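You operate a simulated robot arm through the tools that you are given. There is no shell and no other tool. Be economical: measure what you need, move in short steps, check, and stop when the job is done.

You are at the controls of a simulated two-armed robot. One attempt, no reset.

Task
Hold the gauge bar, pull off the black cap and fit the green one.
Fine: stand the black cap on the teal bench between the hub and the purple spacers.
Where things are to end (x, y in the base frame): black cap within 0.06 m of [0.91, 0.17].

Only the result counts: the job must be done as asked and must still hold three seconds after the hand-in. Knocking over, shifting, dropping, spilling or breaking anything else fails it. A push-on lid holds only when it is set on centred and level and pressed home; a screw cap is set on level and turned clockwise until tight.

Robot
Two 7-joint arms with two-finger parallel grippers on one trunk, on a base that drives. Base frame: it is fixed to the floor where the robot stands at the start and does not move with it; the origin is under the middle of the robot, x ahead of it, y to its left, z up. Readings come in m, degrees, newtons and seconds.
The left shoulder is at the start at [0.06, 0.143, 0.876], the right one opposite. With the tool pointing down near the work surface each hand reaches from about 0.3 to 0.72 m from the robot's upright axis, wherever it stands, measured 20 degrees to its own side. Places, roughly: bench with a teal top [0.9, 0.4, 0.8]; spigot of the gauge bar [0.8, 0.2, 0.8]. Payload 1.57 kg a hand.
The tool frame of a hand sits at the grasp point between the pads (the TCP): z along the fingers, y along the line on which they close. The tips reach 0.03 m beyond it. The gripper opens to 0.11 m. The fingers are 0.024 m wide and 0.012 m thick; the gripper's body (0.048 by 0.112 m) begins 0.078 m behind the TCP.
Orientation is that of the tool frame in the base frame, as a unit quaternion [x, y, z, w]. With the fingers straight down and closing along the base's y, the tool's x points along the base's -x, its y along +y and its z along -z.

Tools
- The arms move only by the tool play_rows. It takes "left_steps", "right_steps" or both (then of equal length, played together; a hand with none holds still); each is a list of rows, each an object (a shift or turn left out is 0, a gripper value left out holds the last) with "delta_pos": the shift along the base's x, y, z in units of 20 mm (1.0 is 20 mm), a list of three; "dr": the turn, a rotation vector about the base's x, y, z in units of 8 degrees (1.0 is 8 degrees), a list of three; "gripper": the opening, from 0 (shut) to 1 (fully open). In form: [{"delta_pos": [tx, ty, tz], "dr": [rx, ry, rz], "gripper": gripper}, ...]. A call has 1 to 8 rows; each row shifts and turns the commanded pose from where the row before left it. A call with a number of a shift or a turn outside -1 to 1 is refused whole. A row lasts 0.2 s, in which the tool goes at most 0.05 m and 8.6 degrees; a call with a longer step from one row to the next is refused whole, and so is a gripper value outside its range. Where a pose cannot be reached the arm comes as near as it can. A force on the tool above 90 N (or 10 N above the force at the start of the call, whichever is more), or a blocked arm, ends the call early, and 0.2 s more pass. The fingers move at their own pace (about 0.045 m/s each) and stop on an object; they squeeze with about 42 N. The grip force told is the motor's: it shows also when the fingers shut on nothing. Time passes only in rows, and 0.2 s behind the last, so rows that do not move let the fingers close. The reply holds the time, the measured pose of the TCP, the force on the tool along the base axes, the opening and the grip force, in the units named above and with some noise, with the torque about the TCP (base axes, N m) and any sound that the robot's microphone picked up.
- Cameras (640 x 400 px; columns grow to the right, rows downward): "scene" is now at [0.0451, 0.0241, 1.4875]; the picture's right is [0.31, -0.95, 0.00], its down [-0.70, -0.23, -0.67] and it looks along [0.64, 0.21, -0.74] (base axes); focal length 267 px, centre (320, 200). "left" rides on the left gripper at [0.07, -0.016, -0.141] in its tool frame; the picture's right is [0.23, 0.97, 0.00], its down [-0.86, 0.20, -0.48] and it looks along [-0.47, 0.11, 0.88] (tool axes); focal length 222 px, centre (320, 200). "right" rides on the right gripper at [0.07, 0.016, -0.141] in its tool frame; the picture's right is [-0.23, 0.97, 0.00], its down [-0.86, -0.20, -0.48] and it looks along [-0.47, -0.11, 0.88] (tool axes); focal length 222 px, centre (320, 200). There is no depth. A picture from a camera that has moved, and an enlarged one, comes with that camera's place and axes in the base frame and with its lens.
- snapshot(camera): a new picture of that camera. The clock stands still meanwhile.
- move_column(by): slides the trunk up (or, below 0, down) by that many m; the arms and the scene camera ride with it, the base frame stays. It gives what a move gives, with no picture.
- drive_base(legs): drives the robot by 1 to 6 legs, each [ahead, left, turn to the left] in m, m and degrees, along the robot's own axes; the way and the turn of a leg run together, so that a leg with both is an arc; at most 1.5 m and 180 degrees a leg. The arms and the cameras ride along, it lands a little off, and it stops where it bumps. It gives what a move gives.
- turn_head(pan, tilt): turns the head with the scene camera to pan (to the left, within 86 degrees either way) and tilt (down, from -29 to 69), counted from straight ahead of the robot. It gives what a move gives.
- inspect(camera, box): a new picture of the part [left, top, right, bottom] of that camera's present view, enlarged. The clock stands still meanwhile.
- job_done(): hands the job in; it is judged then, once.

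Work in short steps. Places have to be worked out from the pictures, the camera data and where the tool is seen: move nearer, look again, correct. Check each grasp and each placing, and mend what went wrong. You have 120 turns and 88 pictures in all, those below and enlarged ones among them. Open the grippers and draw the arms clear of the work before you hand the job in, unless the task says otherwise; then end with one line.

The tools are called after ">>>" by a JSON object that holds its "name" and its "arguments". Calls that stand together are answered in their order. play_rows: Moves the arms, as the interface text tells. Its arguments: {"type":"object","properties":{"left_steps":{"type":"array"},"right_steps":{"type":"array"}},"required":[]} The other tools are called the same way: move_column (by) slides the trunk up or down; drive_base (legs) drives the base; turn_head (pan, tilt) turns the head that bears the scene camera; snapshot (camera) takes a picture; inspect (camera, box) takes an enlarged picture of a part of a camera's view; job_done () hands the job in.

At the start:

```text
time: 0.0
left_eef_pos: [0.3895, 0.2475, 1.0563]
left_tool_rot: [0.0, 1.0, 0.0, 0.0]
left_ft_force: [-0.6, -0.1, 0.1]
left_wrist_torque: [-0.01, 0.04, -0.02]
left_gripper_width: 0.1101
left_grip_force: 0.1
right_eef_pos: [0.4532, -0.0861, 1.0368]
right_tool_rot: [0.0, 1.0, 0.0, 0.0]
right_ft_force: [0.3, -0.4, -0.2]
right_wrist_torque: [0.03, 0.01, 0.05]
right_gripper_width: 0.1102
right_grip_force: 0.1
trunk travel left (down, up): [-0.475, 0.115]
robot x, y, heading: [-0.0018, 0.0049, 0.1]
head pan, tilt: [17.8, 47.8]
```

scene: 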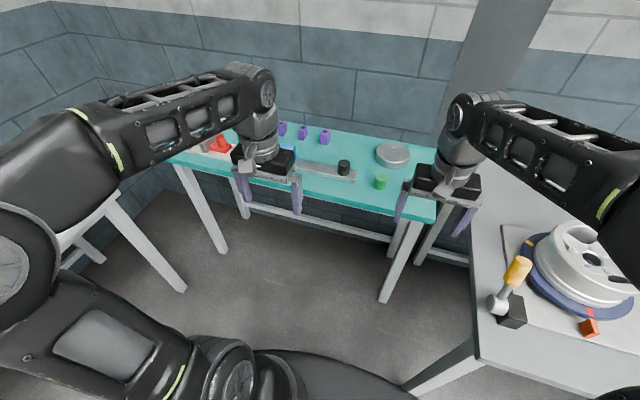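
right: 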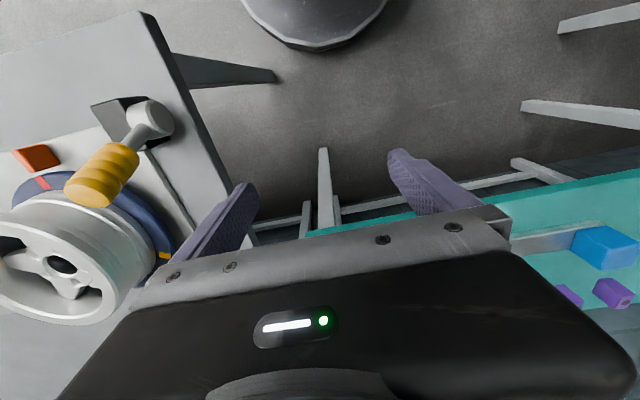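
left: 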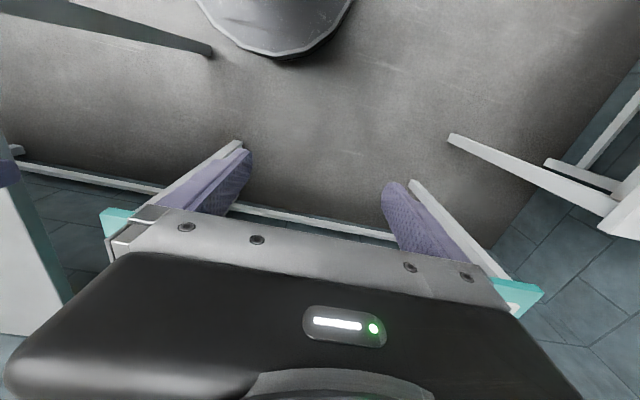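

The bench lies ahead with the bar, the black cap and the green cap in view; I enlarge that part to judge shapes and places.

>>> {"name": "inspect", "arguments": {"camera": "scene", "box": [260, 110, 440, 222]}}

>>> {"name": "inspect", "arguments": {"camera": "scene", "box": [160, 110, 340, 222]}}

```text
3.56 times, centred on (350, 166) of scene
camera zoom: at [0.0451, 0.0241, 1.4875], right [0.31, -0.95, 0.0], down [-0.7, -0.23, -0.67], along [0.64, 0.21, -0.74], focal length 951 px, centre (213, 321)
```

zoom: 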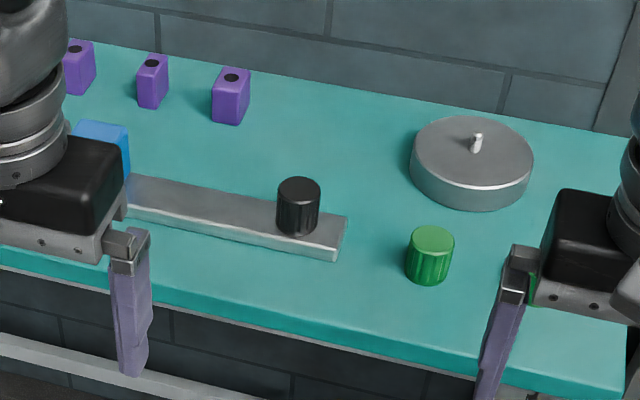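

```text
3.56 times, centred on (250, 166) of scene
camera zoom: at [0.0451, 0.0241, 1.4875], right [0.31, -0.95, 0.0], down [-0.7, -0.23, -0.67], along [0.64, 0.21, -0.74], focal length 951 px, centre (569, 321)
```

zoom: 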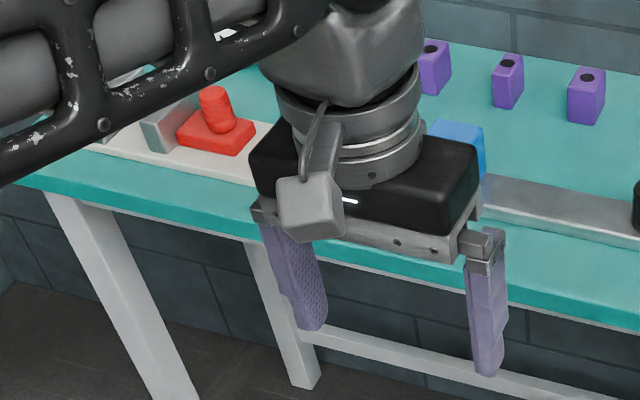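

I judge the black cap at about (0.77, 0.17), the green one at (0.77, 0.03), the hub at (0.92, 0.01) and the nearest spacer at (0.97, 0.30), with the bench front edge at x≈0.65. These are near the limit of reach, so I drive closer and slightly left, away from the right-hand table.

>>> {"name": "drive_base", "arguments": {"legs": [[0.0, 0.1, 0.0], [0.22, 0.0, 0.0]]}}

>>> {"name": "turn_head", "arguments": {"pan": 5, "tilt": 55}}

>>> {"name": "snapshot", "arguments": {"camera": "scene"}}

>>> {"name": "snapshot", "arguments": {"camera": "right"}}

>>> {"name": "snapshot", "arguments": {"camera": "left"}}

```text
time: 2.4
left_eef_pos: [0.6126, 0.3465, 1.0573]
left_tool_rot: [0.002, 1.0, 0.0, -0.001]
left_ft_force: [-0.7, -0.3, 0.5]
left_wrist_torque: [-0.01, 0.06, -0.01]
left_gripper_width: 0.11
left_grip_force: 0.1
right_eef_pos: [0.6757, 0.0127, 1.0363]
right_tool_rot: [0.001, 1.0, 0.001, 0.0]
right_ft_force: [0.4, 0.8, -1.0]
right_wrist_torque: [0.0, 0.04, 0.03]
right_gripper_width: 0.1099
right_grip_force: 0.0
trunk travel left (down, up): [-0.475, 0.115]
robot x, y, heading: [0.2222, 0.1028, -0.1]
head pan, tilt: [17.8, 47.8]
```

```text
time: 3.2
left_eef_pos: [0.6125, 0.3458, 1.0577]
left_tool_rot: [0.002, 1.0, 0.0, 0.0]
left_ft_force: [0.1, -0.6, 0.1]
left_wrist_torque: [-0.04, 0.0, 0.02]
left_gripper_width: 0.1099
left_grip_force: 0.1
right_eef_pos: [0.6738, 0.0116, 1.0364]
right_tool_rot: [0.002, 1.0, 0.001, 0.0]
right_ft_force: [-0.5, 0.5, -1.0]
right_wrist_torque: [0.0, 0.01, 0.01]
right_gripper_width: 0.1099
right_grip_force: 0.0
trunk travel left (down, up): [-0.475, 0.115]
robot x, y, heading: [0.2196, 0.1002, -0.2]
head pan, tilt: [5.0, 55.0]
```

```text
82 pictures are left
camera scene: at [0.2633, 0.1064, 1.478], right [0.08, -1.0, 0.0], down [-0.82, -0.07, -0.57], along [0.57, 0.05, -0.82], focal length 267 px, centre (320, 200)
```

scene: 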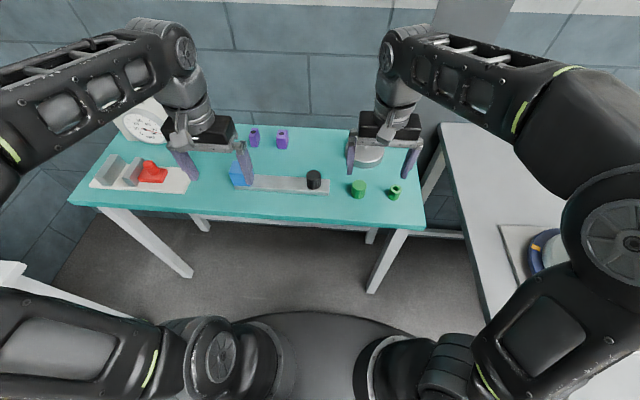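

```text
81 pictures are left
camera right: at [0.6052, 0.0277, 1.1795], right [0.23, 0.97, 0.0], down [0.85, -0.2, 0.48], along [0.47, -0.11, -0.88], focal length 222 px, centre (320, 200)
```

right: 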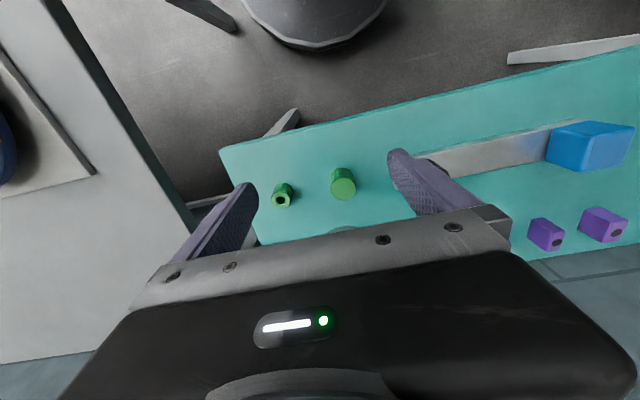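

```text
80 pictures are left
camera left: at [0.5437, 0.3295, 1.1997], right [-0.22, 0.97, 0.0], down [0.86, 0.2, 0.48], along [0.47, 0.11, -0.88], focal length 222 px, centre (320, 200)
```

left: 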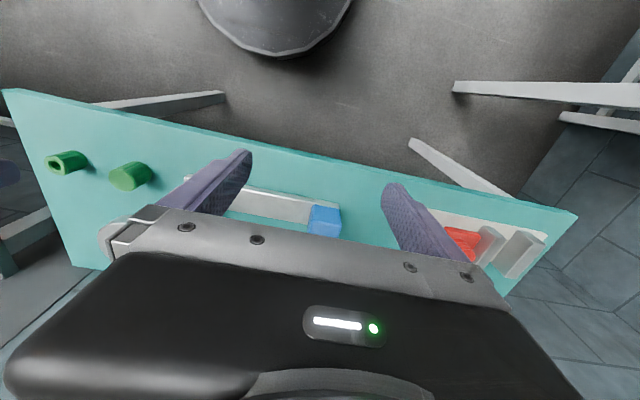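

A second green piece, with a hole or rim, shows up to the right; I enlarge to see which is the cap.

>>> {"name": "inspect", "arguments": {"camera": "scene", "box": [290, 155, 420, 215]}}

>>> {"name": "inspect", "arguments": {"camera": "right", "box": [250, 150, 390, 220]}}

>>> {"name": "inspect", "arguments": {"camera": "left", "box": [20, 130, 200, 220]}}

>>> {"name": "inspect", "arguments": {"camera": "scene", "box": [80, 115, 340, 215]}}

```text
4.92 times, centred on (355, 185) of scene
camera zoom: at [0.2633, 0.1064, 1.478], right [0.08, -1.0, 0.0], down [-0.82, -0.07, -0.57], along [0.57, 0.05, -0.82], focal length 1316 px, centre (148, 274)
```

zoom: 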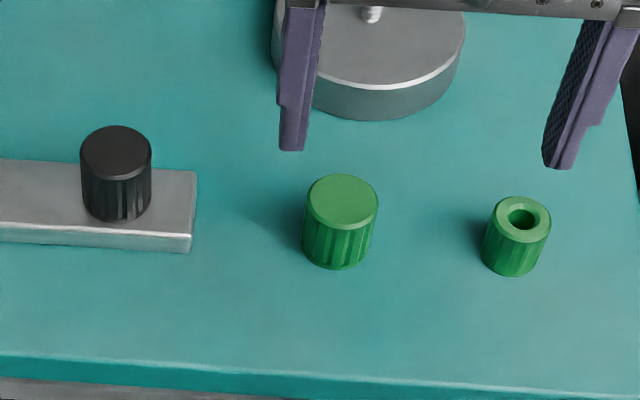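

```text
4.57 times, centred on (320, 185) of right
camera zoom: at [0.6052, 0.0277, 1.1795], right [0.23, 0.97, 0.0], down [0.85, -0.2, 0.48], along [0.47, -0.11, -0.88], focal length 1015 px, centre (320, 269)
```

zoom: 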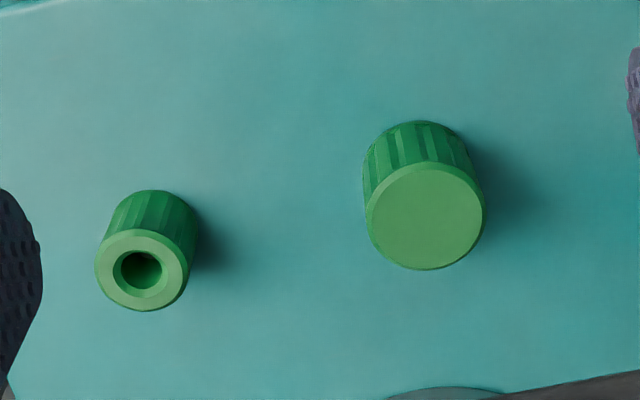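

```text
3.56 times, centred on (110, 175) of left
camera zoom: at [0.5437, 0.3295, 1.1997], right [-0.22, 0.97, 0.0], down [0.86, 0.2, 0.48], along [0.47, 0.11, -0.88], focal length 790 px, centre (1067, 289)
```

zoom: 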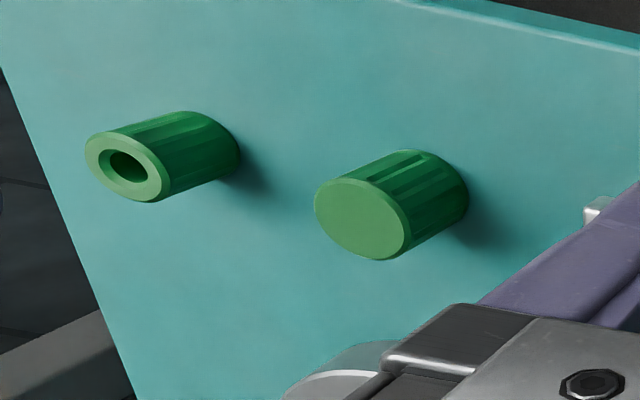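

```text
2.46 times, centred on (210, 165) of scene
camera zoom: at [0.2633, 0.1064, 1.478], right [0.08, -1.0, 0.0], down [-0.82, -0.07, -0.57], along [0.57, 0.05, -0.82], focal length 658 px, centre (591, 286)
```

zoom: 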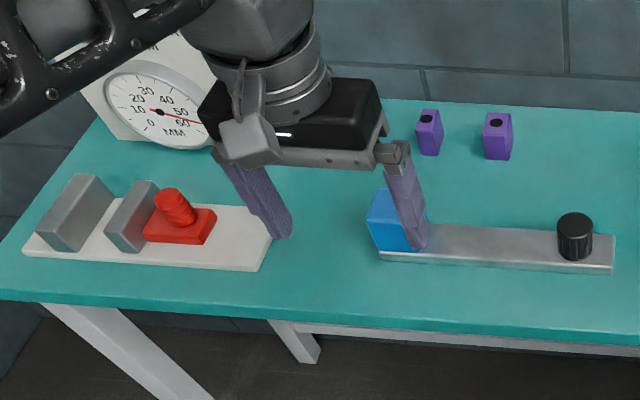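

Triangulating from the scene and right cameras puts the large green cap's top at about (0.776, 0.029, 0.835) and the bench at about 0.79–0.80. The big solid green cap matches the black one. I turn the left hand by about -85° so it can straddle the bar while moving it over the bar, staying high.

>>> {"name": "play_rows", "arguments": {"left_steps": [{"delta_pos": [0.7, -0.3, 0], "dr": [0, 0, -1]}, {"delta_pos": [0.7, -0.3, 0], "dr": [0, 0, -1]}, {"delta_pos": [0.7, -0.3, 0], "dr": [0, 0, -1]}, {"delta_pos": [0.7, -0.3, 0], "dr": [0, 0, -1]}, {"delta_pos": [0.7, -0.3, 0], "dr": [0, 0, -1]}, {"delta_pos": [0.7, -0.3, 0], "dr": [0, 0, -1]}, {"delta_pos": [0.7, -0.3, 0], "dr": [0, 0, -1]}, {"delta_pos": [0.7, -0.3, 0], "dr": [0, 0, -1]}]}}

>>> {"name": "play_rows", "arguments": {"left_steps": [{"delta_pos": [0.7, -0.2, -1], "dr": [0, 0, -0.9]}, {"delta_pos": [0.7, -0.3, -1], "dr": [0, 0, -0.9]}, {"delta_pos": [0.7, -0.3, -1], "dr": [0, 0, -0.9]}]}}

>>> {"name": "snapshot", "arguments": {"camera": "left"}}

>>> {"name": "snapshot", "arguments": {"camera": "scene"}}

```text
time: 5.0
left_eef_pos: [0.7071, 0.3051, 1.0543]
left_tool_rot: [0.454, 0.891, -0.01, 0.001]
left_ft_force: [-0.3, 0.0, -0.8]
left_wrist_torque: [-0.01, -0.02, 0.01]
left_gripper_width: 0.1102
left_grip_force: 0.0
left hand out of reach, approached as far as the arm can: row 3, 4
right_eef_pos: [0.6752, 0.0118, 1.0363]
right_tool_rot: [0.001, 1.0, 0.001, 0.0]
right_ft_force: [-0.2, -0.5, -0.2]
right_wrist_torque: [0.01, -0.02, -0.01]
right_gripper_width: 0.1097
right_grip_force: 0.0
trunk travel left (down, up): [-0.475, 0.115]
robot x, y, heading: [0.2221, 0.0983, -0.3]
head pan, tilt: [5.0, 55.0]
```

```text
time: 5.8
left_eef_pos: [0.75, 0.2902, 0.9955]
left_tool_rot: [0.612, 0.791, -0.009, -0.002]
left_ft_force: [-0.1, 0.0, -0.1]
left_wrist_torque: [0.02, 0.0, 0.02]
left_gripper_width: 0.1101
left_grip_force: 0.0
right_eef_pos: [0.6751, 0.011, 1.0361]
right_tool_rot: [0.003, 1.0, 0.001, 0.0]
right_ft_force: [-0.3, 1.2, 0.7]
right_wrist_torque: [-0.01, 0.03, -0.02]
right_gripper_width: 0.1097
right_grip_force: 0.0
trunk travel left (down, up): [-0.475, 0.115]
robot x, y, heading: [0.2249, 0.0989, -0.0]
head pan, tilt: [5.0, 55.0]
```

```text
75 pictures are left
camera left: at [0.7204, 0.3549, 1.1375], right [0.89, 0.46, -0.02], down [0.41, -0.77, 0.48], along [0.21, -0.43, -0.88], focal length 222 px, centre (320, 200)
```

left: 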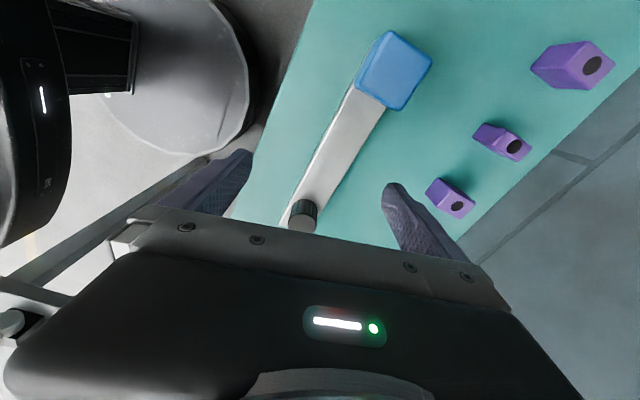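

```text
74 pictures are left
camera scene: at [0.2639, 0.1063, 1.478], right [0.08, -1.0, 0.0], down [-0.82, -0.07, -0.57], along [0.57, 0.05, -0.82], focal length 267 px, centre (320, 200)
```

scene: 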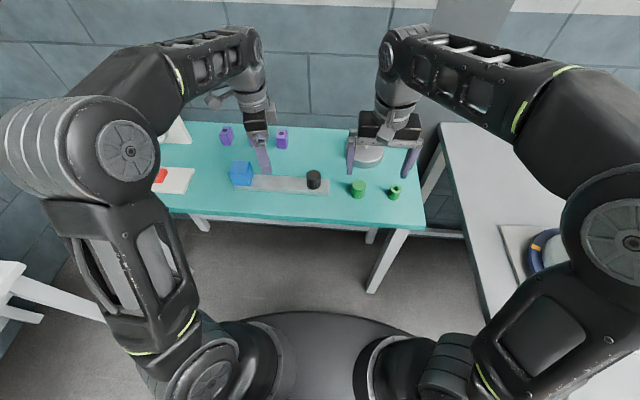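

The left camera gives the bar spanning about x 0.766–0.814 and running nearly along y. I finish the yaw to about -87° and come lower, then measure again.

>>> {"name": "play_rows", "arguments": {"left_steps": [{"delta_pos": [0.6, -0.3, -0.7], "dr": [0, 0, -0.7]}, {"delta_pos": [0.6, -0.3, -0.7], "dr": [0, 0, -0.7]}, {"delta_pos": [0.6, -0.3, -0.7], "dr": [0, 0, 0]}, {"delta_pos": [0, 0, 0]}]}}

>>> {"name": "snapshot", "arguments": {"camera": "left"}}

>>> {"name": "inspect", "arguments": {"camera": "scene", "box": [220, 120, 350, 210]}}

```text
time: 6.8
left_eef_pos: [0.783, 0.2722, 0.9538]
left_tool_rot: [0.686, 0.727, -0.009, -0.003]
left_ft_force: [0.2, 0.2, 0.6]
left_wrist_torque: [-0.03, 0.0, 0.0]
left_gripper_width: 0.1101
left_grip_force: 0.1
right_eef_pos: [0.6743, 0.0125, 1.037]
right_tool_rot: [0.001, 1.0, 0.001, 0.001]
right_ft_force: [-0.2, -0.4, -0.3]
right_wrist_torque: [0.01, 0.01, -0.03]
right_gripper_width: 0.1099
right_grip_force: 0.0
trunk travel left (down, up): [-0.475, 0.115]
robot x, y, heading: [0.2205, 0.1012, 0.0]
head pan, tilt: [5.0, 55.0]
```

```text
73 pictures are left
camera left: at [0.7677, 0.3407, 1.0964], right [0.96, 0.28, -0.02], down [0.26, -0.84, 0.48], along [0.12, -0.47, -0.88], focal length 222 px, centre (320, 200)
```

left: 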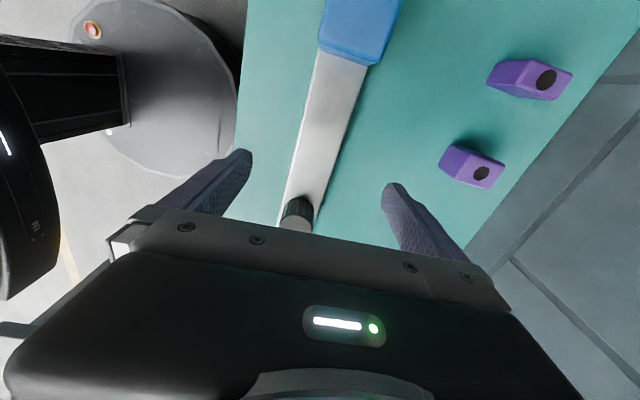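

```text
4.44 times, centred on (285, 165) of scene
camera zoom: at [0.2631, 0.1063, 1.478], right [0.08, -1.0, 0.0], down [-0.82, -0.07, -0.57], along [0.57, 0.05, -0.82], focal length 1188 px, centre (476, 356)
```

zoom: 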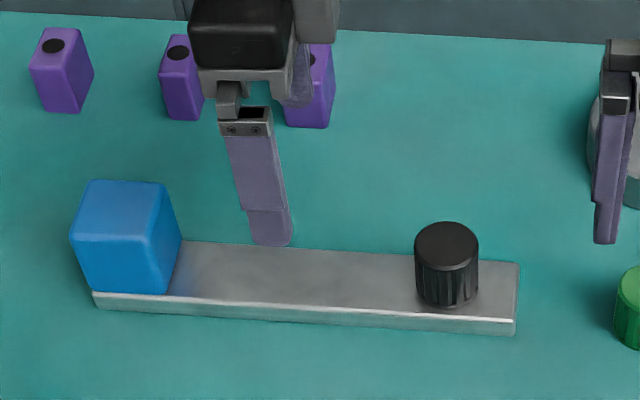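

The left gripper is centred on the bar (bar centre x≈0.783 at y≈0.28, yaw within 2°). I lower it to TCP z≈0.85 and check.

>>> {"name": "play_rows", "arguments": {"left_steps": [{"delta_pos": [0, 0, -1]}, {"delta_pos": [0, 0, -1]}, {"delta_pos": [0, 0, -1]}, {"delta_pos": [0, 0, -1]}, {"delta_pos": [0, 0, -1]}, {"delta_pos": [0, 0, 0]}]}}

>>> {"name": "snapshot", "arguments": {"camera": "left"}}

>>> {"name": "inspect", "arguments": {"camera": "scene", "box": [220, 120, 350, 210]}}

```text
time: 8.2
left_eef_pos: [0.7828, 0.2718, 0.8524]
left_tool_rot: [0.686, 0.727, -0.009, -0.002]
left_ft_force: [-1.0, -0.6, -1.1]
left_wrist_torque: [-0.03, 0.0, -0.02]
left_gripper_width: 0.1102
left_grip_force: 0.1
right_eef_pos: [0.6742, 0.0119, 1.0369]
right_tool_rot: [0.002, 1.0, 0.0, 0.0]
right_ft_force: [-0.4, 0.3, 0.3]
right_wrist_torque: [0.0, 0.02, -0.01]
right_gripper_width: 0.11
right_grip_force: 0.1
trunk travel left (down, up): [-0.475, 0.115]
robot x, y, heading: [0.2235, 0.1044, 0.1]
head pan, tilt: [5.0, 55.0]
```

```text
71 pictures are left
camera left: at [0.7663, 0.3412, 0.9955], right [0.96, 0.28, -0.02], down [0.26, -0.84, 0.48], along [0.12, -0.47, -0.88], focal length 222 px, centre (320, 200)
```

left: 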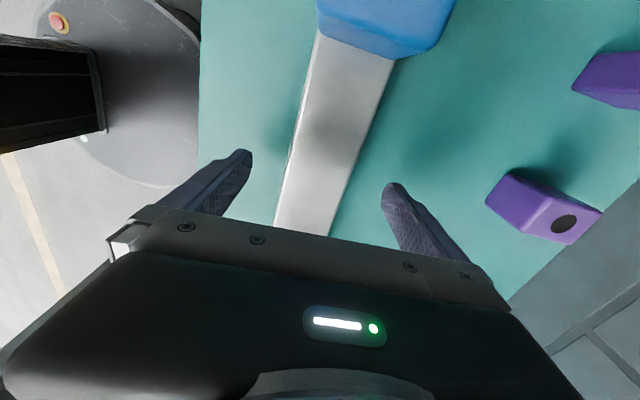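

```text
4.44 times, centred on (285, 165) of scene
camera zoom: at [0.2632, 0.1063, 1.478], right [0.08, -1.0, 0.0], down [-0.82, -0.07, -0.57], along [0.57, 0.05, -0.82], focal length 1188 px, centre (476, 356)
```

zoom: 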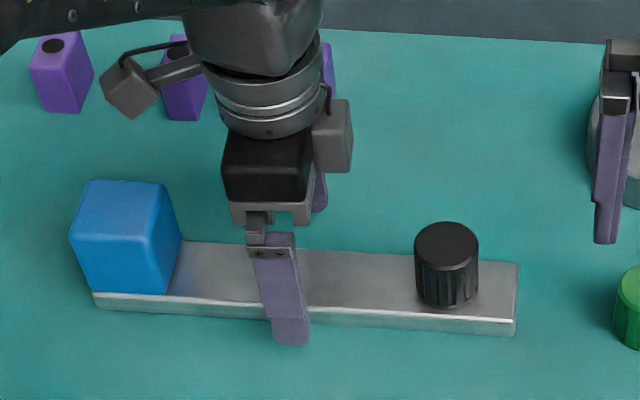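

Fingers straddle the bar on both sides. I go down in small steps, watching the force for the bench.

>>> {"name": "play_rows", "arguments": {"left_steps": [{"delta_pos": [0, 0, -0.5]}, {"delta_pos": [0, 0, -0.15]}, {"delta_pos": [0, 0, -0.15]}, {"delta_pos": [0, 0, -0.15]}, {"delta_pos": [0, 0, 0]}]}}

>>> {"name": "inspect", "arguments": {"camera": "scene", "box": [220, 120, 350, 210]}}

```text
time: 9.4
left_eef_pos: [0.7843, 0.2722, 0.8344]
left_tool_rot: [0.686, 0.728, -0.009, -0.002]
left_ft_force: [1.6, -0.5, 0.4]
left_wrist_torque: [0.0, 0.02, 0.01]
left_gripper_width: 0.1099
left_grip_force: 0.1
right_eef_pos: [0.6745, 0.0127, 1.037]
right_tool_rot: [0.001, 1.0, 0.002, 0.001]
right_ft_force: [0.9, 0.3, -0.2]
right_wrist_torque: [0.0, 0.01, 0.01]
right_gripper_width: 0.1101
right_grip_force: 0.1
trunk travel left (down, up): [-0.475, 0.115]
robot x, y, heading: [0.2208, 0.1012, -0.4]
head pan, tilt: [5.0, 55.0]
```

```text
4.44 times, centred on (285, 165) of scene
camera zoom: at [0.2633, 0.1063, 1.478], right [0.08, -1.0, 0.0], down [-0.82, -0.07, -0.57], along [0.57, 0.05, -0.82], focal length 1188 px, centre (476, 356)
```

zoom: 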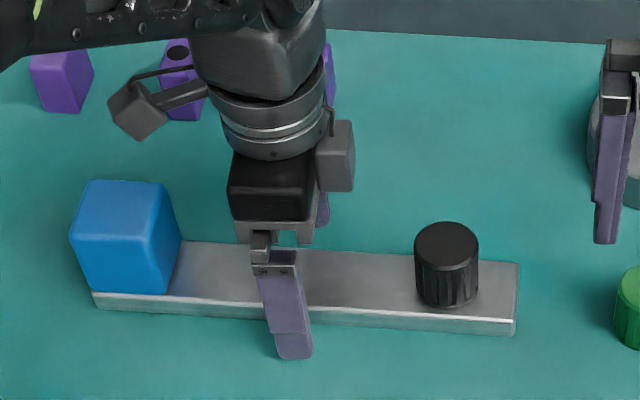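

Bar top is consistent at z≈0.815 and the bench at ≈0.795. I lower about 5 mm more and then close on the bar.

>>> {"name": "play_rows", "arguments": {"left_steps": [{"delta_pos": [0, 0, -0.12]}, {"delta_pos": [0, 0, -0.12]}, {"delta_pos": [0, 0, 0]}]}}

>>> {"name": "play_rows", "arguments": {"left_steps": [{"gripper": 0.7}, {"gripper": 0.6}, {"gripper": 0.5}, {"gripper": 0.4}, {"gripper": 0.3}, {"gripper": 0.2}, {"gripper": 0.0}, {"gripper": 0.0}]}}

>>> {"name": "inspect", "arguments": {"camera": "scene", "box": [220, 120, 350, 210]}}

```text
time: 10.2
left_eef_pos: [0.7839, 0.2721, 0.8306]
left_tool_rot: [0.687, 0.726, -0.009, -0.002]
left_ft_force: [0.1, 0.2, 4.2]
left_wrist_torque: [0.1, -0.31, 0.01]
left_gripper_width: 0.1095
left_grip_force: 0.1
right_eef_pos: [0.6735, 0.0117, 1.0376]
right_tool_rot: [0.002, 1.0, 0.001, 0.001]
right_ft_force: [-0.2, 0.1, 0.0]
right_wrist_torque: [0.0, 0.03, -0.03]
right_gripper_width: 0.1098
right_grip_force: 0.0
trunk travel left (down, up): [-0.475, 0.115]
robot x, y, heading: [0.2221, 0.0998, -0.2]
head pan, tilt: [5.0, 55.0]
```

```text
time: 12.0
left_eef_pos: [0.7834, 0.2718, 0.8305]
left_tool_rot: [0.686, 0.727, -0.008, -0.003]
left_ft_force: [0.4, -0.1, 6.6]
left_wrist_torque: [0.07, -0.36, -0.3]
left_gripper_width: 0.0567
left_grip_force: 40.4
right_eef_pos: [0.6741, 0.0124, 1.0372]
right_tool_rot: [0.002, 1.0, 0.001, 0.0]
right_ft_force: [0.1, 0.1, -0.4]
right_wrist_torque: [-0.02, 0.03, -0.03]
right_gripper_width: 0.1102
right_grip_force: 0.1
trunk travel left (down, up): [-0.475, 0.115]
robot x, y, heading: [0.2209, 0.0992, -0.1]
head pan, tilt: [5.0, 55.0]
```

```text
4.44 times, centred on (285, 165) of scene
camera zoom: at [0.2627, 0.1061, 1.478], right [0.08, -1.0, 0.0], down [-0.82, -0.07, -0.57], along [0.57, 0.05, -0.82], focal length 1188 px, centre (476, 356)
```

zoom: 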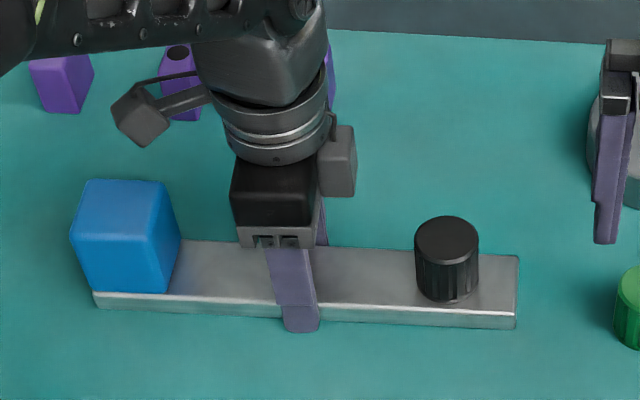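

The left gripper holds the bar (opening 0.057 m, 40 N). The left wrist box reaches to y≈0.23, so I turn the right hand +90° (closing along x) to keep its body narrow toward the left hand, while high and off to the right.

>>> {"name": "play_rows", "arguments": {"right_steps": [{"delta_pos": [0.3, 0.3, 0], "dr": [0, 0, 1]}, {"delta_pos": [0.3, 0.3, 0], "dr": [0, 0, 1]}, {"delta_pos": [0.3, 0.3, 0], "dr": [0, 0, 1]}, {"delta_pos": [0.3, 0.3, 0], "dr": [0, 0, 1]}, {"delta_pos": [0.3, 0.3, 0], "dr": [0, 0, 1]}, {"delta_pos": [0.3, 0.3, 0], "dr": [0, 0, 1]}, {"delta_pos": [0.3, 0.3, 0], "dr": [0, 0, 1]}, {"delta_pos": [0.3, 0.3, 0], "dr": [0, 0, 1]}]}}

>>> {"name": "play_rows", "arguments": {"right_steps": [{"delta_pos": [0.5, 0.5, -0.5], "dr": [0, 0, 1]}, {"delta_pos": [0.5, 0.5, -0.5], "dr": [0, 0, 1]}, {"delta_pos": [0.5, 0.5, -0.5], "dr": [0, 0, 1]}, {"delta_pos": [0.5, 0.5, -0.5]}]}}

>>> {"name": "snapshot", "arguments": {"camera": "right"}}

>>> {"name": "snapshot", "arguments": {"camera": "scene"}}

```text
time: 13.8
left_eef_pos: [0.7831, 0.2715, 0.8302]
left_tool_rot: [0.686, 0.727, -0.009, -0.003]
left_ft_force: [0.8, -0.7, 4.9]
left_wrist_torque: [-0.12, -0.37, -0.57]
left_gripper_width: 0.0564
left_grip_force: 41.8
right_eef_pos: [0.7221, 0.0613, 1.0369]
right_tool_rot: [-0.529, 0.848, 0.001, 0.0]
right_ft_force: [0.3, 0.3, 0.3]
right_wrist_torque: [0.0, 0.01, 0.01]
right_gripper_width: 0.1101
right_grip_force: 0.1
trunk travel left (down, up): [-0.475, 0.115]
robot x, y, heading: [0.2225, 0.0995, -0.3]
head pan, tilt: [5.0, 55.0]
```

```text
time: 14.8
left_eef_pos: [0.7846, 0.2719, 0.8315]
left_tool_rot: [0.686, 0.727, -0.009, -0.002]
left_ft_force: [0.4, 0.4, 4.0]
left_wrist_torque: [-0.2, -0.29, -0.64]
left_gripper_width: 0.0564
left_grip_force: 41.7
right_eef_pos: [0.7618, 0.1003, 0.9973]
right_tool_rot: [-0.694, 0.72, 0.0, 0.0]
right_ft_force: [0.0, 0.4, -0.1]
right_wrist_torque: [-0.01, 0.01, 0.0]
right_gripper_width: 0.11
right_grip_force: 0.0
trunk travel left (down, up): [-0.475, 0.115]
robot x, y, heading: [0.2194, 0.1011, -0.3]
head pan, tilt: [5.0, 55.0]
```

```text
67 pictures are left
camera right: at [0.7436, 0.0305, 1.1412], right [-0.96, 0.26, 0.0], down [0.23, 0.85, 0.48], along [0.13, 0.46, -0.88], focal length 222 px, centre (320, 200)
```

right: 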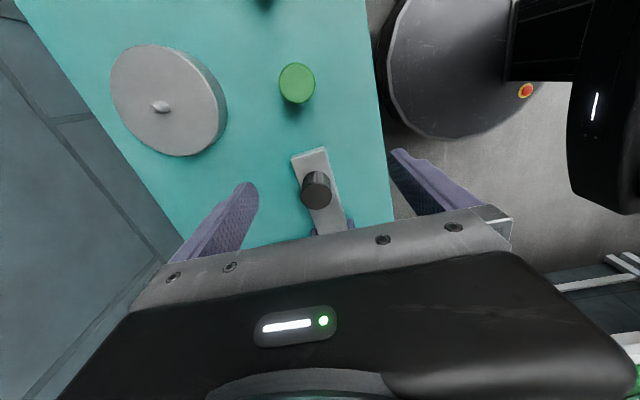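

```text
66 pictures are left
camera scene: at [0.2628, 0.1061, 1.478], right [0.08, -1.0, 0.0], down [-0.82, -0.07, -0.57], along [0.57, 0.05, -0.82], focal length 267 px, centre (320, 200)
```

scene: 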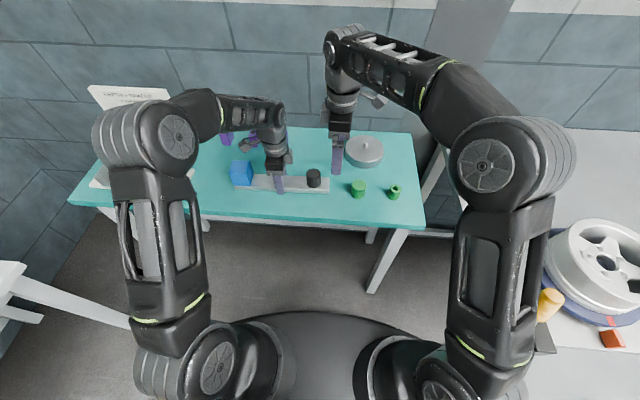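

The turn worked. I enlarge the right view to locate the black cap top.

>>> {"name": "inspect", "arguments": {"camera": "right", "box": [260, 50, 380, 240]}}

>>> {"name": "inspect", "arguments": {"camera": "scene", "box": [260, 120, 420, 210]}}

```text
2.11 times, centred on (320, 145) of right
camera zoom: at [0.7436, 0.0305, 1.1412], right [-0.96, 0.26, 0.0], down [0.23, 0.85, 0.48], along [0.13, 0.46, -0.88], focal length 468 px, centre (320, 316)
```

zoom: 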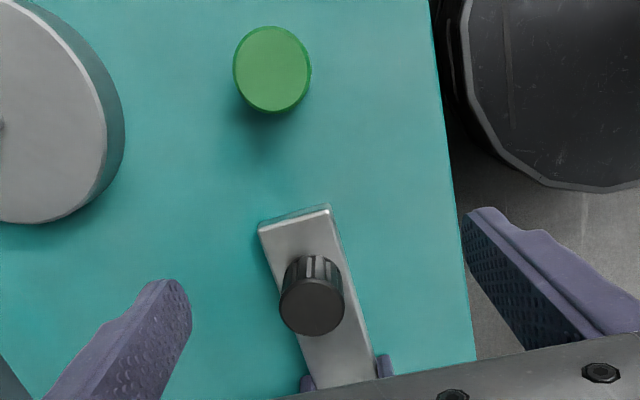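

```text
4.00 times, centred on (340, 165) of scene
camera zoom: at [0.2628, 0.1061, 1.478], right [0.08, -1.0, 0.0], down [-0.82, -0.07, -0.57], along [0.57, 0.05, -0.82], focal length 1070 px, centre (240, 340)
```

zoom: 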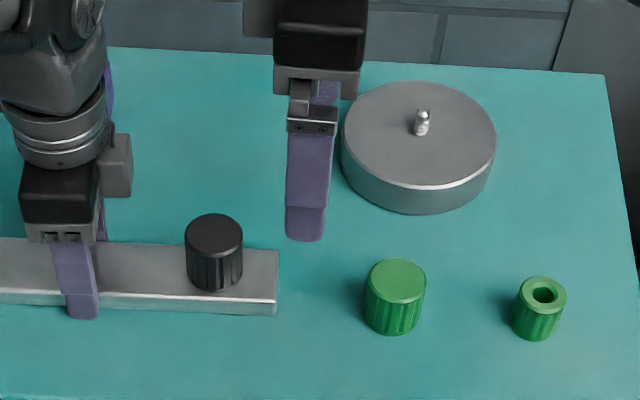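

The black cap's centre is at (0.787, 0.1695) with its top at 0.8625; the green cap is at (0.772, 0.029). The two wrist boxes would pass with only about 8 mm between them, so I first regrip the bar 18 mm further left.

>>> {"name": "play_rows", "arguments": {"left_steps": [{"gripper": 0.75}, {"gripper": 0.75}, {"gripper": 0.75}, {"delta_pos": [-0.02, 0.45, 0.05]}, {"delta_pos": [-0.02, 0.45, 0]}, {"delta_pos": [0, 0, 0]}]}}

>>> {"name": "play_rows", "arguments": {"left_steps": [{"gripper": 0.6}, {"gripper": 0.55}, {"gripper": 0.5}, {"gripper": 0.45}, {"gripper": 0.3}, {"gripper": 0.0}, {"gripper": 0.0}]}}

>>> {"name": "inspect", "arguments": {"camera": "scene", "box": [220, 120, 350, 210]}}

```text
time: 16.2
left_eef_pos: [0.7831, 0.2893, 0.8316]
left_tool_rot: [0.686, 0.728, -0.01, -0.002]
left_ft_force: [1.2, 0.5, -0.3]
left_wrist_torque: [0.0, -0.03, -0.01]
left_gripper_width: 0.0827
left_grip_force: 0.0
right_eef_pos: [0.7623, 0.1, 0.997]
right_tool_rot: [-0.693, 0.721, 0.001, 0.0]
right_ft_force: [-0.2, -0.3, 0.1]
right_wrist_torque: [-0.01, 0.0, 0.0]
right_gripper_width: 0.11
right_grip_force: 0.0
trunk travel left (down, up): [-0.475, 0.115]
robot x, y, heading: [0.2213, 0.1034, -0.2]
head pan, tilt: [5.0, 55.0]
```

```text
time: 17.8
left_eef_pos: [0.7844, 0.2911, 0.8319]
left_tool_rot: [0.686, 0.727, -0.009, -0.002]
left_ft_force: [-0.1, -0.6, 0.5]
left_wrist_torque: [0.0, -0.16, -0.32]
left_gripper_width: 0.0561
left_grip_force: 42.3
right_eef_pos: [0.762, 0.1011, 0.9987]
right_tool_rot: [-0.694, 0.72, 0.0, -0.001]
right_ft_force: [-0.3, -0.3, -0.1]
right_wrist_torque: [0.01, 0.0, 0.01]
right_gripper_width: 0.11
right_grip_force: 0.0
trunk travel left (down, up): [-0.475, 0.115]
robot x, y, heading: [0.2196, 0.1007, -0.0]
head pan, tilt: [5.0, 55.0]
```

```text
4.44 times, centred on (285, 165) of scene
camera zoom: at [0.2633, 0.1063, 1.478], right [0.08, -1.0, 0.0], down [-0.82, -0.07, -0.57], along [0.57, 0.05, -0.82], focal length 1188 px, centre (476, 356)
```

zoom: 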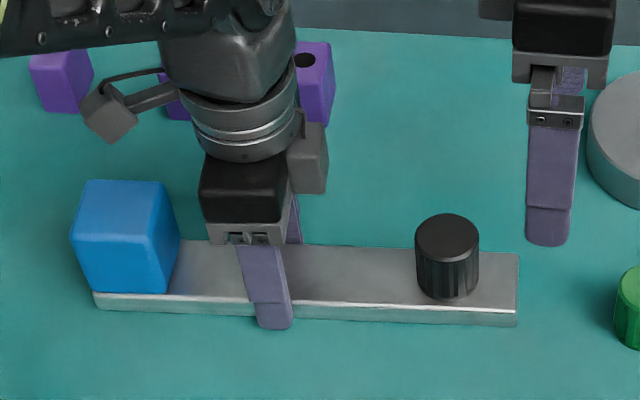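

The regrip holds (42 N) and the cap is now at about x 0.790, y 0.170. I move the right hand above it at z≈0.93.

>>> {"name": "play_rows", "arguments": {"right_steps": [{"delta_pos": [0.35, 0.87, 0]}, {"delta_pos": [0.35, 0.87, 0]}, {"delta_pos": [0.35, 0.87, -0.8]}, {"delta_pos": [0.35, 0.87, -0.8]}, {"delta_pos": [0, 0, -0.8]}, {"delta_pos": [0, 0, -0.8]}, {"delta_pos": [0, 0, 0]}]}}

>>> {"name": "snapshot", "arguments": {"camera": "right"}}

>>> {"name": "inspect", "arguments": {"camera": "scene", "box": [220, 120, 350, 210]}}

```text
time: 19.4
left_eef_pos: [0.7832, 0.2896, 0.8309]
left_tool_rot: [0.686, 0.727, -0.009, -0.003]
left_ft_force: [-1.6, 0.5, 1.3]
left_wrist_torque: [-0.01, -0.17, -0.08]
left_gripper_width: 0.0557
left_grip_force: 41.6
right_eef_pos: [0.7855, 0.1618, 0.9338]
right_tool_rot: [-0.693, 0.721, 0.0, 0.0]
right_ft_force: [0.2, -0.9, -0.3]
right_wrist_torque: [-0.03, 0.0, 0.01]
right_gripper_width: 0.11
right_grip_force: 0.1
right hand out of reach, approached as far as the arm can: row 2
trunk travel left (down, up): [-0.475, 0.115]
robot x, y, heading: [0.2182, 0.1, -0.2]
head pan, tilt: [5.0, 55.0]
```

```text
62 pictures are left
camera right: at [0.7679, 0.0919, 1.0768], right [-0.96, 0.26, 0.0], down [0.23, 0.85, 0.48], along [0.13, 0.46, -0.88], focal length 222 px, centre (320, 200)
```

right: 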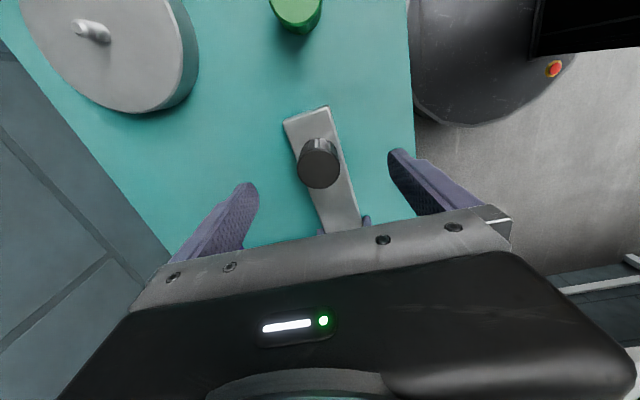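

```text
4.44 times, centred on (285, 165) of scene
camera zoom: at [0.2628, 0.1063, 1.478], right [0.08, -1.0, 0.0], down [-0.82, -0.07, -0.57], along [0.57, 0.05, -0.82], focal length 1188 px, centre (476, 356)
```

zoom: 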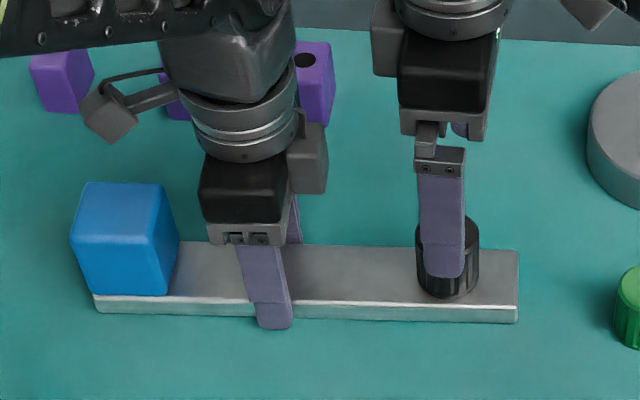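

The right camera gives the cap at (0.790, 0.167); there is about 2.5 cm between the wrist boxes. I correct sideways and descend to TCP z≈0.858.

>>> {"name": "play_rows", "arguments": {"right_steps": [{"delta_pos": [0.22, 0.3, -0.5]}, {"delta_pos": [0, 0, -0.8]}, {"delta_pos": [0, 0, -0.8]}, {"delta_pos": [0, 0, -0.8]}, {"delta_pos": [0, 0, -0.8]}, {"delta_pos": [0, 0, 0]}]}}

>>> {"name": "snapshot", "arguments": {"camera": "right"}}

>>> {"name": "inspect", "arguments": {"camera": "scene", "box": [220, 120, 350, 210]}}

```text
time: 20.8
left_eef_pos: [0.7849, 0.2902, 0.8319]
left_tool_rot: [0.687, 0.727, -0.009, -0.002]
left_ft_force: [-1.4, 0.3, 2.3]
left_wrist_torque: [0.07, -0.19, -0.25]
left_gripper_width: 0.0554
left_grip_force: 41.6
right_eef_pos: [0.791, 0.1682, 0.8593]
right_tool_rot: [-0.693, 0.721, 0.0, -0.001]
right_ft_force: [0.7, 0.4, 0.1]
right_wrist_torque: [0.02, -0.02, 0.02]
right_gripper_width: 0.11
right_grip_force: 0.1
trunk travel left (down, up): [-0.475, 0.115]
robot x, y, heading: [0.2204, 0.1005, -0.5]
head pan, tilt: [5.0, 55.0]
```

```text
60 pictures are left
camera right: at [0.7726, 0.0977, 1.0022], right [-0.96, 0.26, 0.0], down [0.23, 0.85, 0.48], along [0.13, 0.46, -0.88], focal length 222 px, centre (320, 200)
```

right: 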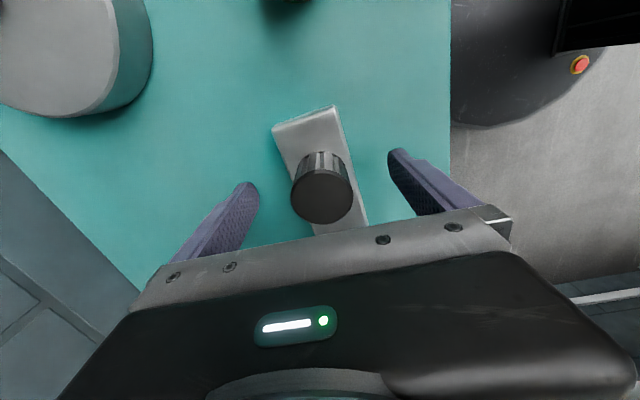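

```text
4.44 times, centred on (285, 165) of scene
camera zoom: at [0.263, 0.1063, 1.478], right [0.08, -1.0, 0.0], down [-0.82, -0.07, -0.57], along [0.57, 0.05, -0.82], focal length 1188 px, centre (476, 356)
```

zoom: 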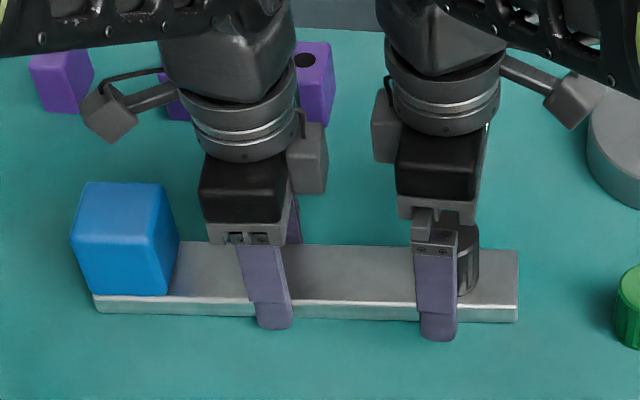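

The cap sits centred between the pads. I close the right gripper on it.

>>> {"name": "play_rows", "arguments": {"right_steps": [{"gripper": 0.7}, {"gripper": 0.6}, {"gripper": 0.5}, {"gripper": 0.4}, {"gripper": 0.3}, {"gripper": 0.0}, {"gripper": 0.0}, {"gripper": 0.0}]}}

```text
time: 22.6
left_eef_pos: [0.7839, 0.2899, 0.8316]
left_tool_rot: [0.686, 0.727, -0.01, -0.003]
left_ft_force: [7.6, 0.2, 0.4]
left_wrist_torque: [-0.03, -0.65, 0.72]
left_gripper_width: 0.0556
left_grip_force: 41.7
right_eef_pos: [0.7906, 0.1676, 0.8586]
right_tool_rot: [-0.694, 0.72, 0.001, 0.0]
right_ft_force: [-8.9, -1.2, 3.3]
right_wrist_torque: [0.01, 0.71, 0.04]
right_gripper_width: 0.0447
right_grip_force: 42.3
trunk travel left (down, up): [-0.475, 0.115]
robot x, y, heading: [0.225, 0.0971, -0.1]
head pan, tilt: [5.0, 55.0]
```

Cap gripped (44.7 mm, 42 N) with a 9 N sideways load; I ease 1.5 mm toward -x and pull straight up in small steps.

>>> {"name": "play_rows", "arguments": {"right_steps": [{"delta_pos": [-0.08, 0, 0]}, {"delta_pos": [0, 0, 0.1]}, {"delta_pos": [0, 0, 0.1]}, {"delta_pos": [0, 0, 0.1]}, {"delta_pos": [0, 0, 0.1]}]}}

```text
time: 23.8
left_eef_pos: [0.7836, 0.29, 0.8313]
left_tool_rot: [0.686, 0.728, -0.009, -0.003]
left_ft_force: [-1.5, -1.5, 9.3]
left_wrist_torque: [0.01, -0.77, 0.03]
left_gripper_width: 0.0554
left_grip_force: 42.2
right_eef_pos: [0.7897, 0.1667, 0.8671]
right_tool_rot: [-0.693, 0.721, 0.0, 0.0]
right_ft_force: [2.0, 1.9, -8.7]
right_wrist_torque: [-0.16, 0.49, -0.32]
right_gripper_width: 0.0449
right_grip_force: 42.3
trunk travel left (down, up): [-0.475, 0.115]
robot x, y, heading: [0.2169, 0.1004, -0.2]
head pan, tilt: [5.0, 55.0]
```

Vertical load is only about 9 N after 8 mm; I keep raising and look.

>>> {"name": "play_rows", "arguments": {"right_steps": [{"delta_pos": [0, 0, 0.2]}, {"delta_pos": [0, 0, 0.2]}, {"delta_pos": [0, 0, 0.2]}, {"delta_pos": [0, 0, 0.2]}, {"delta_pos": [0, 0, 0]}]}}

>>> {"name": "inspect", "arguments": {"camera": "scene", "box": [220, 120, 350, 210]}}

```text
time: 25.0
left_eef_pos: [0.7837, 0.2908, 0.8321]
left_tool_rot: [0.687, 0.727, -0.009, -0.003]
left_ft_force: [0.6, -0.5, 5.7]
left_wrist_torque: [0.04, -0.29, -0.38]
left_gripper_width: 0.0558
left_grip_force: 42.2
right_eef_pos: [0.7898, 0.1664, 0.8843]
right_tool_rot: [-0.694, 0.72, 0.001, 0.0]
right_ft_force: [-0.1, -0.9, -0.3]
right_wrist_torque: [-0.04, 0.0, 0.02]
right_gripper_width: 0.045
right_grip_force: 41.9
trunk travel left (down, up): [-0.475, 0.115]
robot x, y, heading: [0.2204, 0.1003, -0.2]
head pan, tilt: [5.0, 55.0]
```

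```text
4.44 times, centred on (285, 165) of scene
camera zoom: at [0.2629, 0.106, 1.478], right [0.08, -1.0, 0.0], down [-0.82, -0.07, -0.57], along [0.57, 0.05, -0.82], focal length 1188 px, centre (476, 356)
```

zoom: 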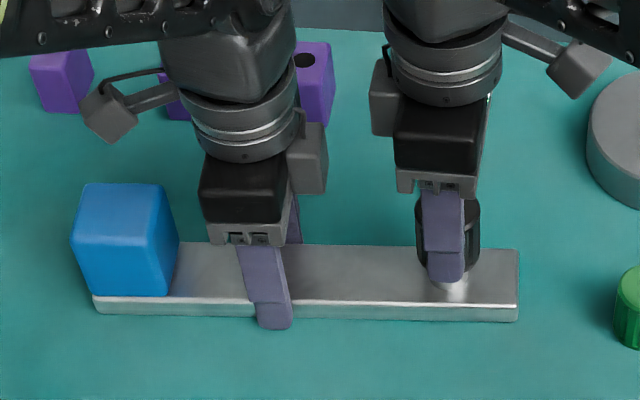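

The cap is off and the spigot is visible. I raise it clear and carry it toward (0.895, 0.168).

>>> {"name": "play_rows", "arguments": {"right_steps": [{"delta_pos": [0, 0, 0.8]}, {"delta_pos": [0, 0, 0.8]}, {"delta_pos": [0, 0, 0.8]}, {"delta_pos": [0.8, 0, 0]}, {"delta_pos": [0.9, 0, 0]}, {"delta_pos": [0.9, 0, 0]}, {"delta_pos": [0.9, 0, 0]}, {"delta_pos": [0.9, 0, 0]}]}}

>>> {"name": "play_rows", "arguments": {"right_steps": [{"delta_pos": [0.9, 0, 0]}, {"delta_pos": [0, 0, 0]}]}}

>>> {"name": "inspect", "arguments": {"camera": "scene", "box": [220, 100, 420, 220]}}

>>> {"name": "snapshot", "arguments": {"camera": "right"}}

```text
time: 26.8
left_eef_pos: [0.784, 0.2899, 0.8315]
left_tool_rot: [0.686, 0.728, -0.008, -0.004]
left_ft_force: [-0.9, -1.1, 3.6]
left_wrist_torque: [-0.09, -0.31, -0.12]
left_gripper_width: 0.0557
left_grip_force: 41.8
right_eef_pos: [0.8148, 0.1673, 0.9313]
right_tool_rot: [-0.693, 0.721, 0.001, 0.001]
right_ft_force: [-0.5, 0.0, -2.1]
right_wrist_torque: [0.03, -0.02, -0.03]
right_gripper_width: 0.0449
right_grip_force: 42.7
right hand out of reach, approached as far as the arm can: row 5, 6, 7, 8
trunk travel left (down, up): [-0.475, 0.115]
robot x, y, heading: [0.2201, 0.1013, 0.0]
head pan, tilt: [5.0, 55.0]
```

```text
time: 27.4
left_eef_pos: [0.7837, 0.2911, 0.8308]
left_tool_rot: [0.686, 0.727, -0.009, -0.004]
left_ft_force: [-2.2, -0.5, 4.6]
left_wrist_torque: [-0.05, -0.18, -0.12]
left_gripper_width: 0.0554
left_grip_force: 42.2
right_eef_pos: [0.8157, 0.1665, 0.9312]
right_tool_rot: [-0.693, 0.721, 0.0, 0.0]
right_ft_force: [-0.2, 0.4, -1.4]
right_wrist_torque: [0.02, -0.01, -0.03]
right_gripper_width: 0.0449
right_grip_force: 42.1
right hand out of reach, approached as far as the arm can: row 1
trunk travel left (down, up): [-0.475, 0.115]
robot x, y, heading: [0.2167, 0.1026, -0.3]
head pan, tilt: [5.0, 55.0]
```

```text
3.20 times, centred on (320, 160) of scene
camera zoom: at [0.2628, 0.1061, 1.478], right [0.08, -1.0, 0.0], down [-0.82, -0.07, -0.57], along [0.57, 0.05, -0.82], focal length 856 px, centre (320, 328)
```

zoom: 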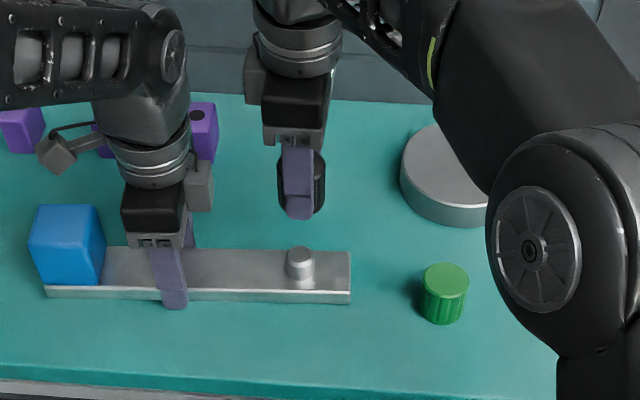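

```text
56 pictures are left
camera right: at [0.7961, 0.0971, 1.0745], right [-0.96, 0.26, 0.0], down [0.23, 0.85, 0.48], along [0.13, 0.46, -0.88], focal length 222 px, centre (320, 200)
```

right: 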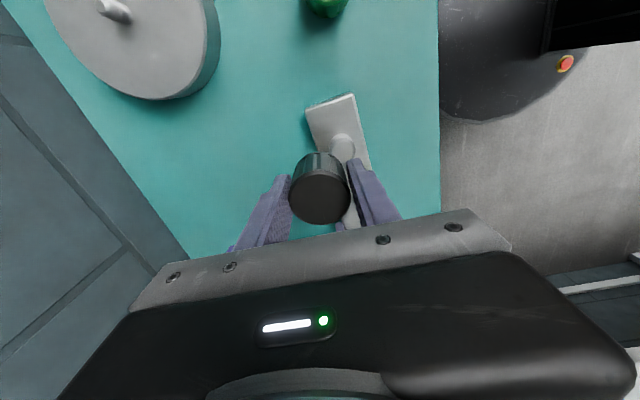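

The right arm is at the end of its reach at x 0.816, so I need to stand closer. I open the left hand, lift it straight off the bar, and then drive 0.09 m ahead.

>>> {"name": "play_rows", "arguments": {"left_steps": [{"gripper": 0.9}, {"gripper": 0.9}, {"gripper": 0.9}, {"gripper": 0.9}, {"delta_pos": [0, 0, 0.5]}, {"delta_pos": [0, 0, 1]}, {"delta_pos": [0, 0, 1]}, {"delta_pos": [0, 0, 1]}]}}

>>> {"name": "drive_base", "arguments": {"legs": [[0.09, 0.0, 0.0]]}}

>>> {"name": "snapshot", "arguments": {"camera": "scene"}}

```text
time: 29.2
left_eef_pos: [0.784, 0.2888, 0.9021]
left_tool_rot: [0.687, 0.727, -0.008, -0.003]
left_ft_force: [-0.3, 0.2, 0.0]
left_wrist_torque: [0.01, 0.0, 0.01]
left_gripper_width: 0.099
left_grip_force: 0.1
right_eef_pos: [0.8148, 0.1673, 0.932]
right_tool_rot: [-0.693, 0.721, 0.0, 0.0]
right_ft_force: [0.5, -0.1, -0.4]
right_wrist_torque: [0.03, -0.01, -0.02]
right_gripper_width: 0.0449
right_grip_force: 42.0
trunk travel left (down, up): [-0.475, 0.115]
robot x, y, heading: [0.2196, 0.102, -0.4]
head pan, tilt: [5.0, 55.0]
```

```text
time: 30.3
left_eef_pos: [0.8745, 0.2903, 0.9005]
left_tool_rot: [0.686, 0.728, -0.008, -0.003]
left_ft_force: [0.3, -0.3, 0.8]
left_wrist_torque: [-0.02, 0.01, 0.0]
left_gripper_width: 0.0989
left_grip_force: 0.1
right_eef_pos: [0.9051, 0.1679, 0.9308]
right_tool_rot: [-0.694, 0.72, 0.0, -0.001]
right_ft_force: [0.1, -0.1, -1.5]
right_wrist_torque: [0.03, 0.01, -0.01]
right_gripper_width: 0.0449
right_grip_force: 42.3
trunk travel left (down, up): [-0.475, 0.115]
robot x, y, heading: [0.3103, 0.1019, -0.5]
head pan, tilt: [5.0, 55.0]
```

```text
55 pictures are left
camera scene: at [0.3542, 0.1062, 1.4779], right [0.08, -1.0, 0.0], down [-0.82, -0.07, -0.57], along [0.57, 0.05, -0.82], focal length 267 px, centre (320, 200)
```

scene: 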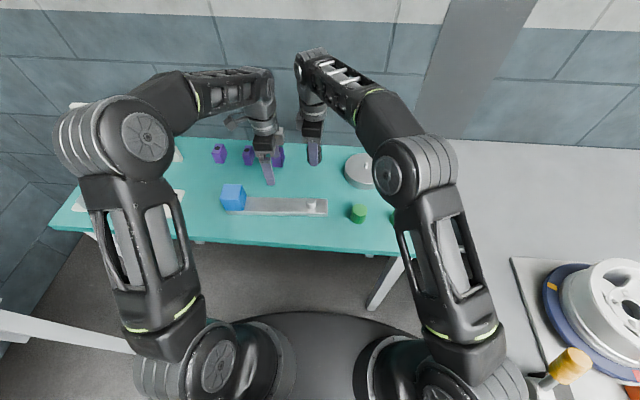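

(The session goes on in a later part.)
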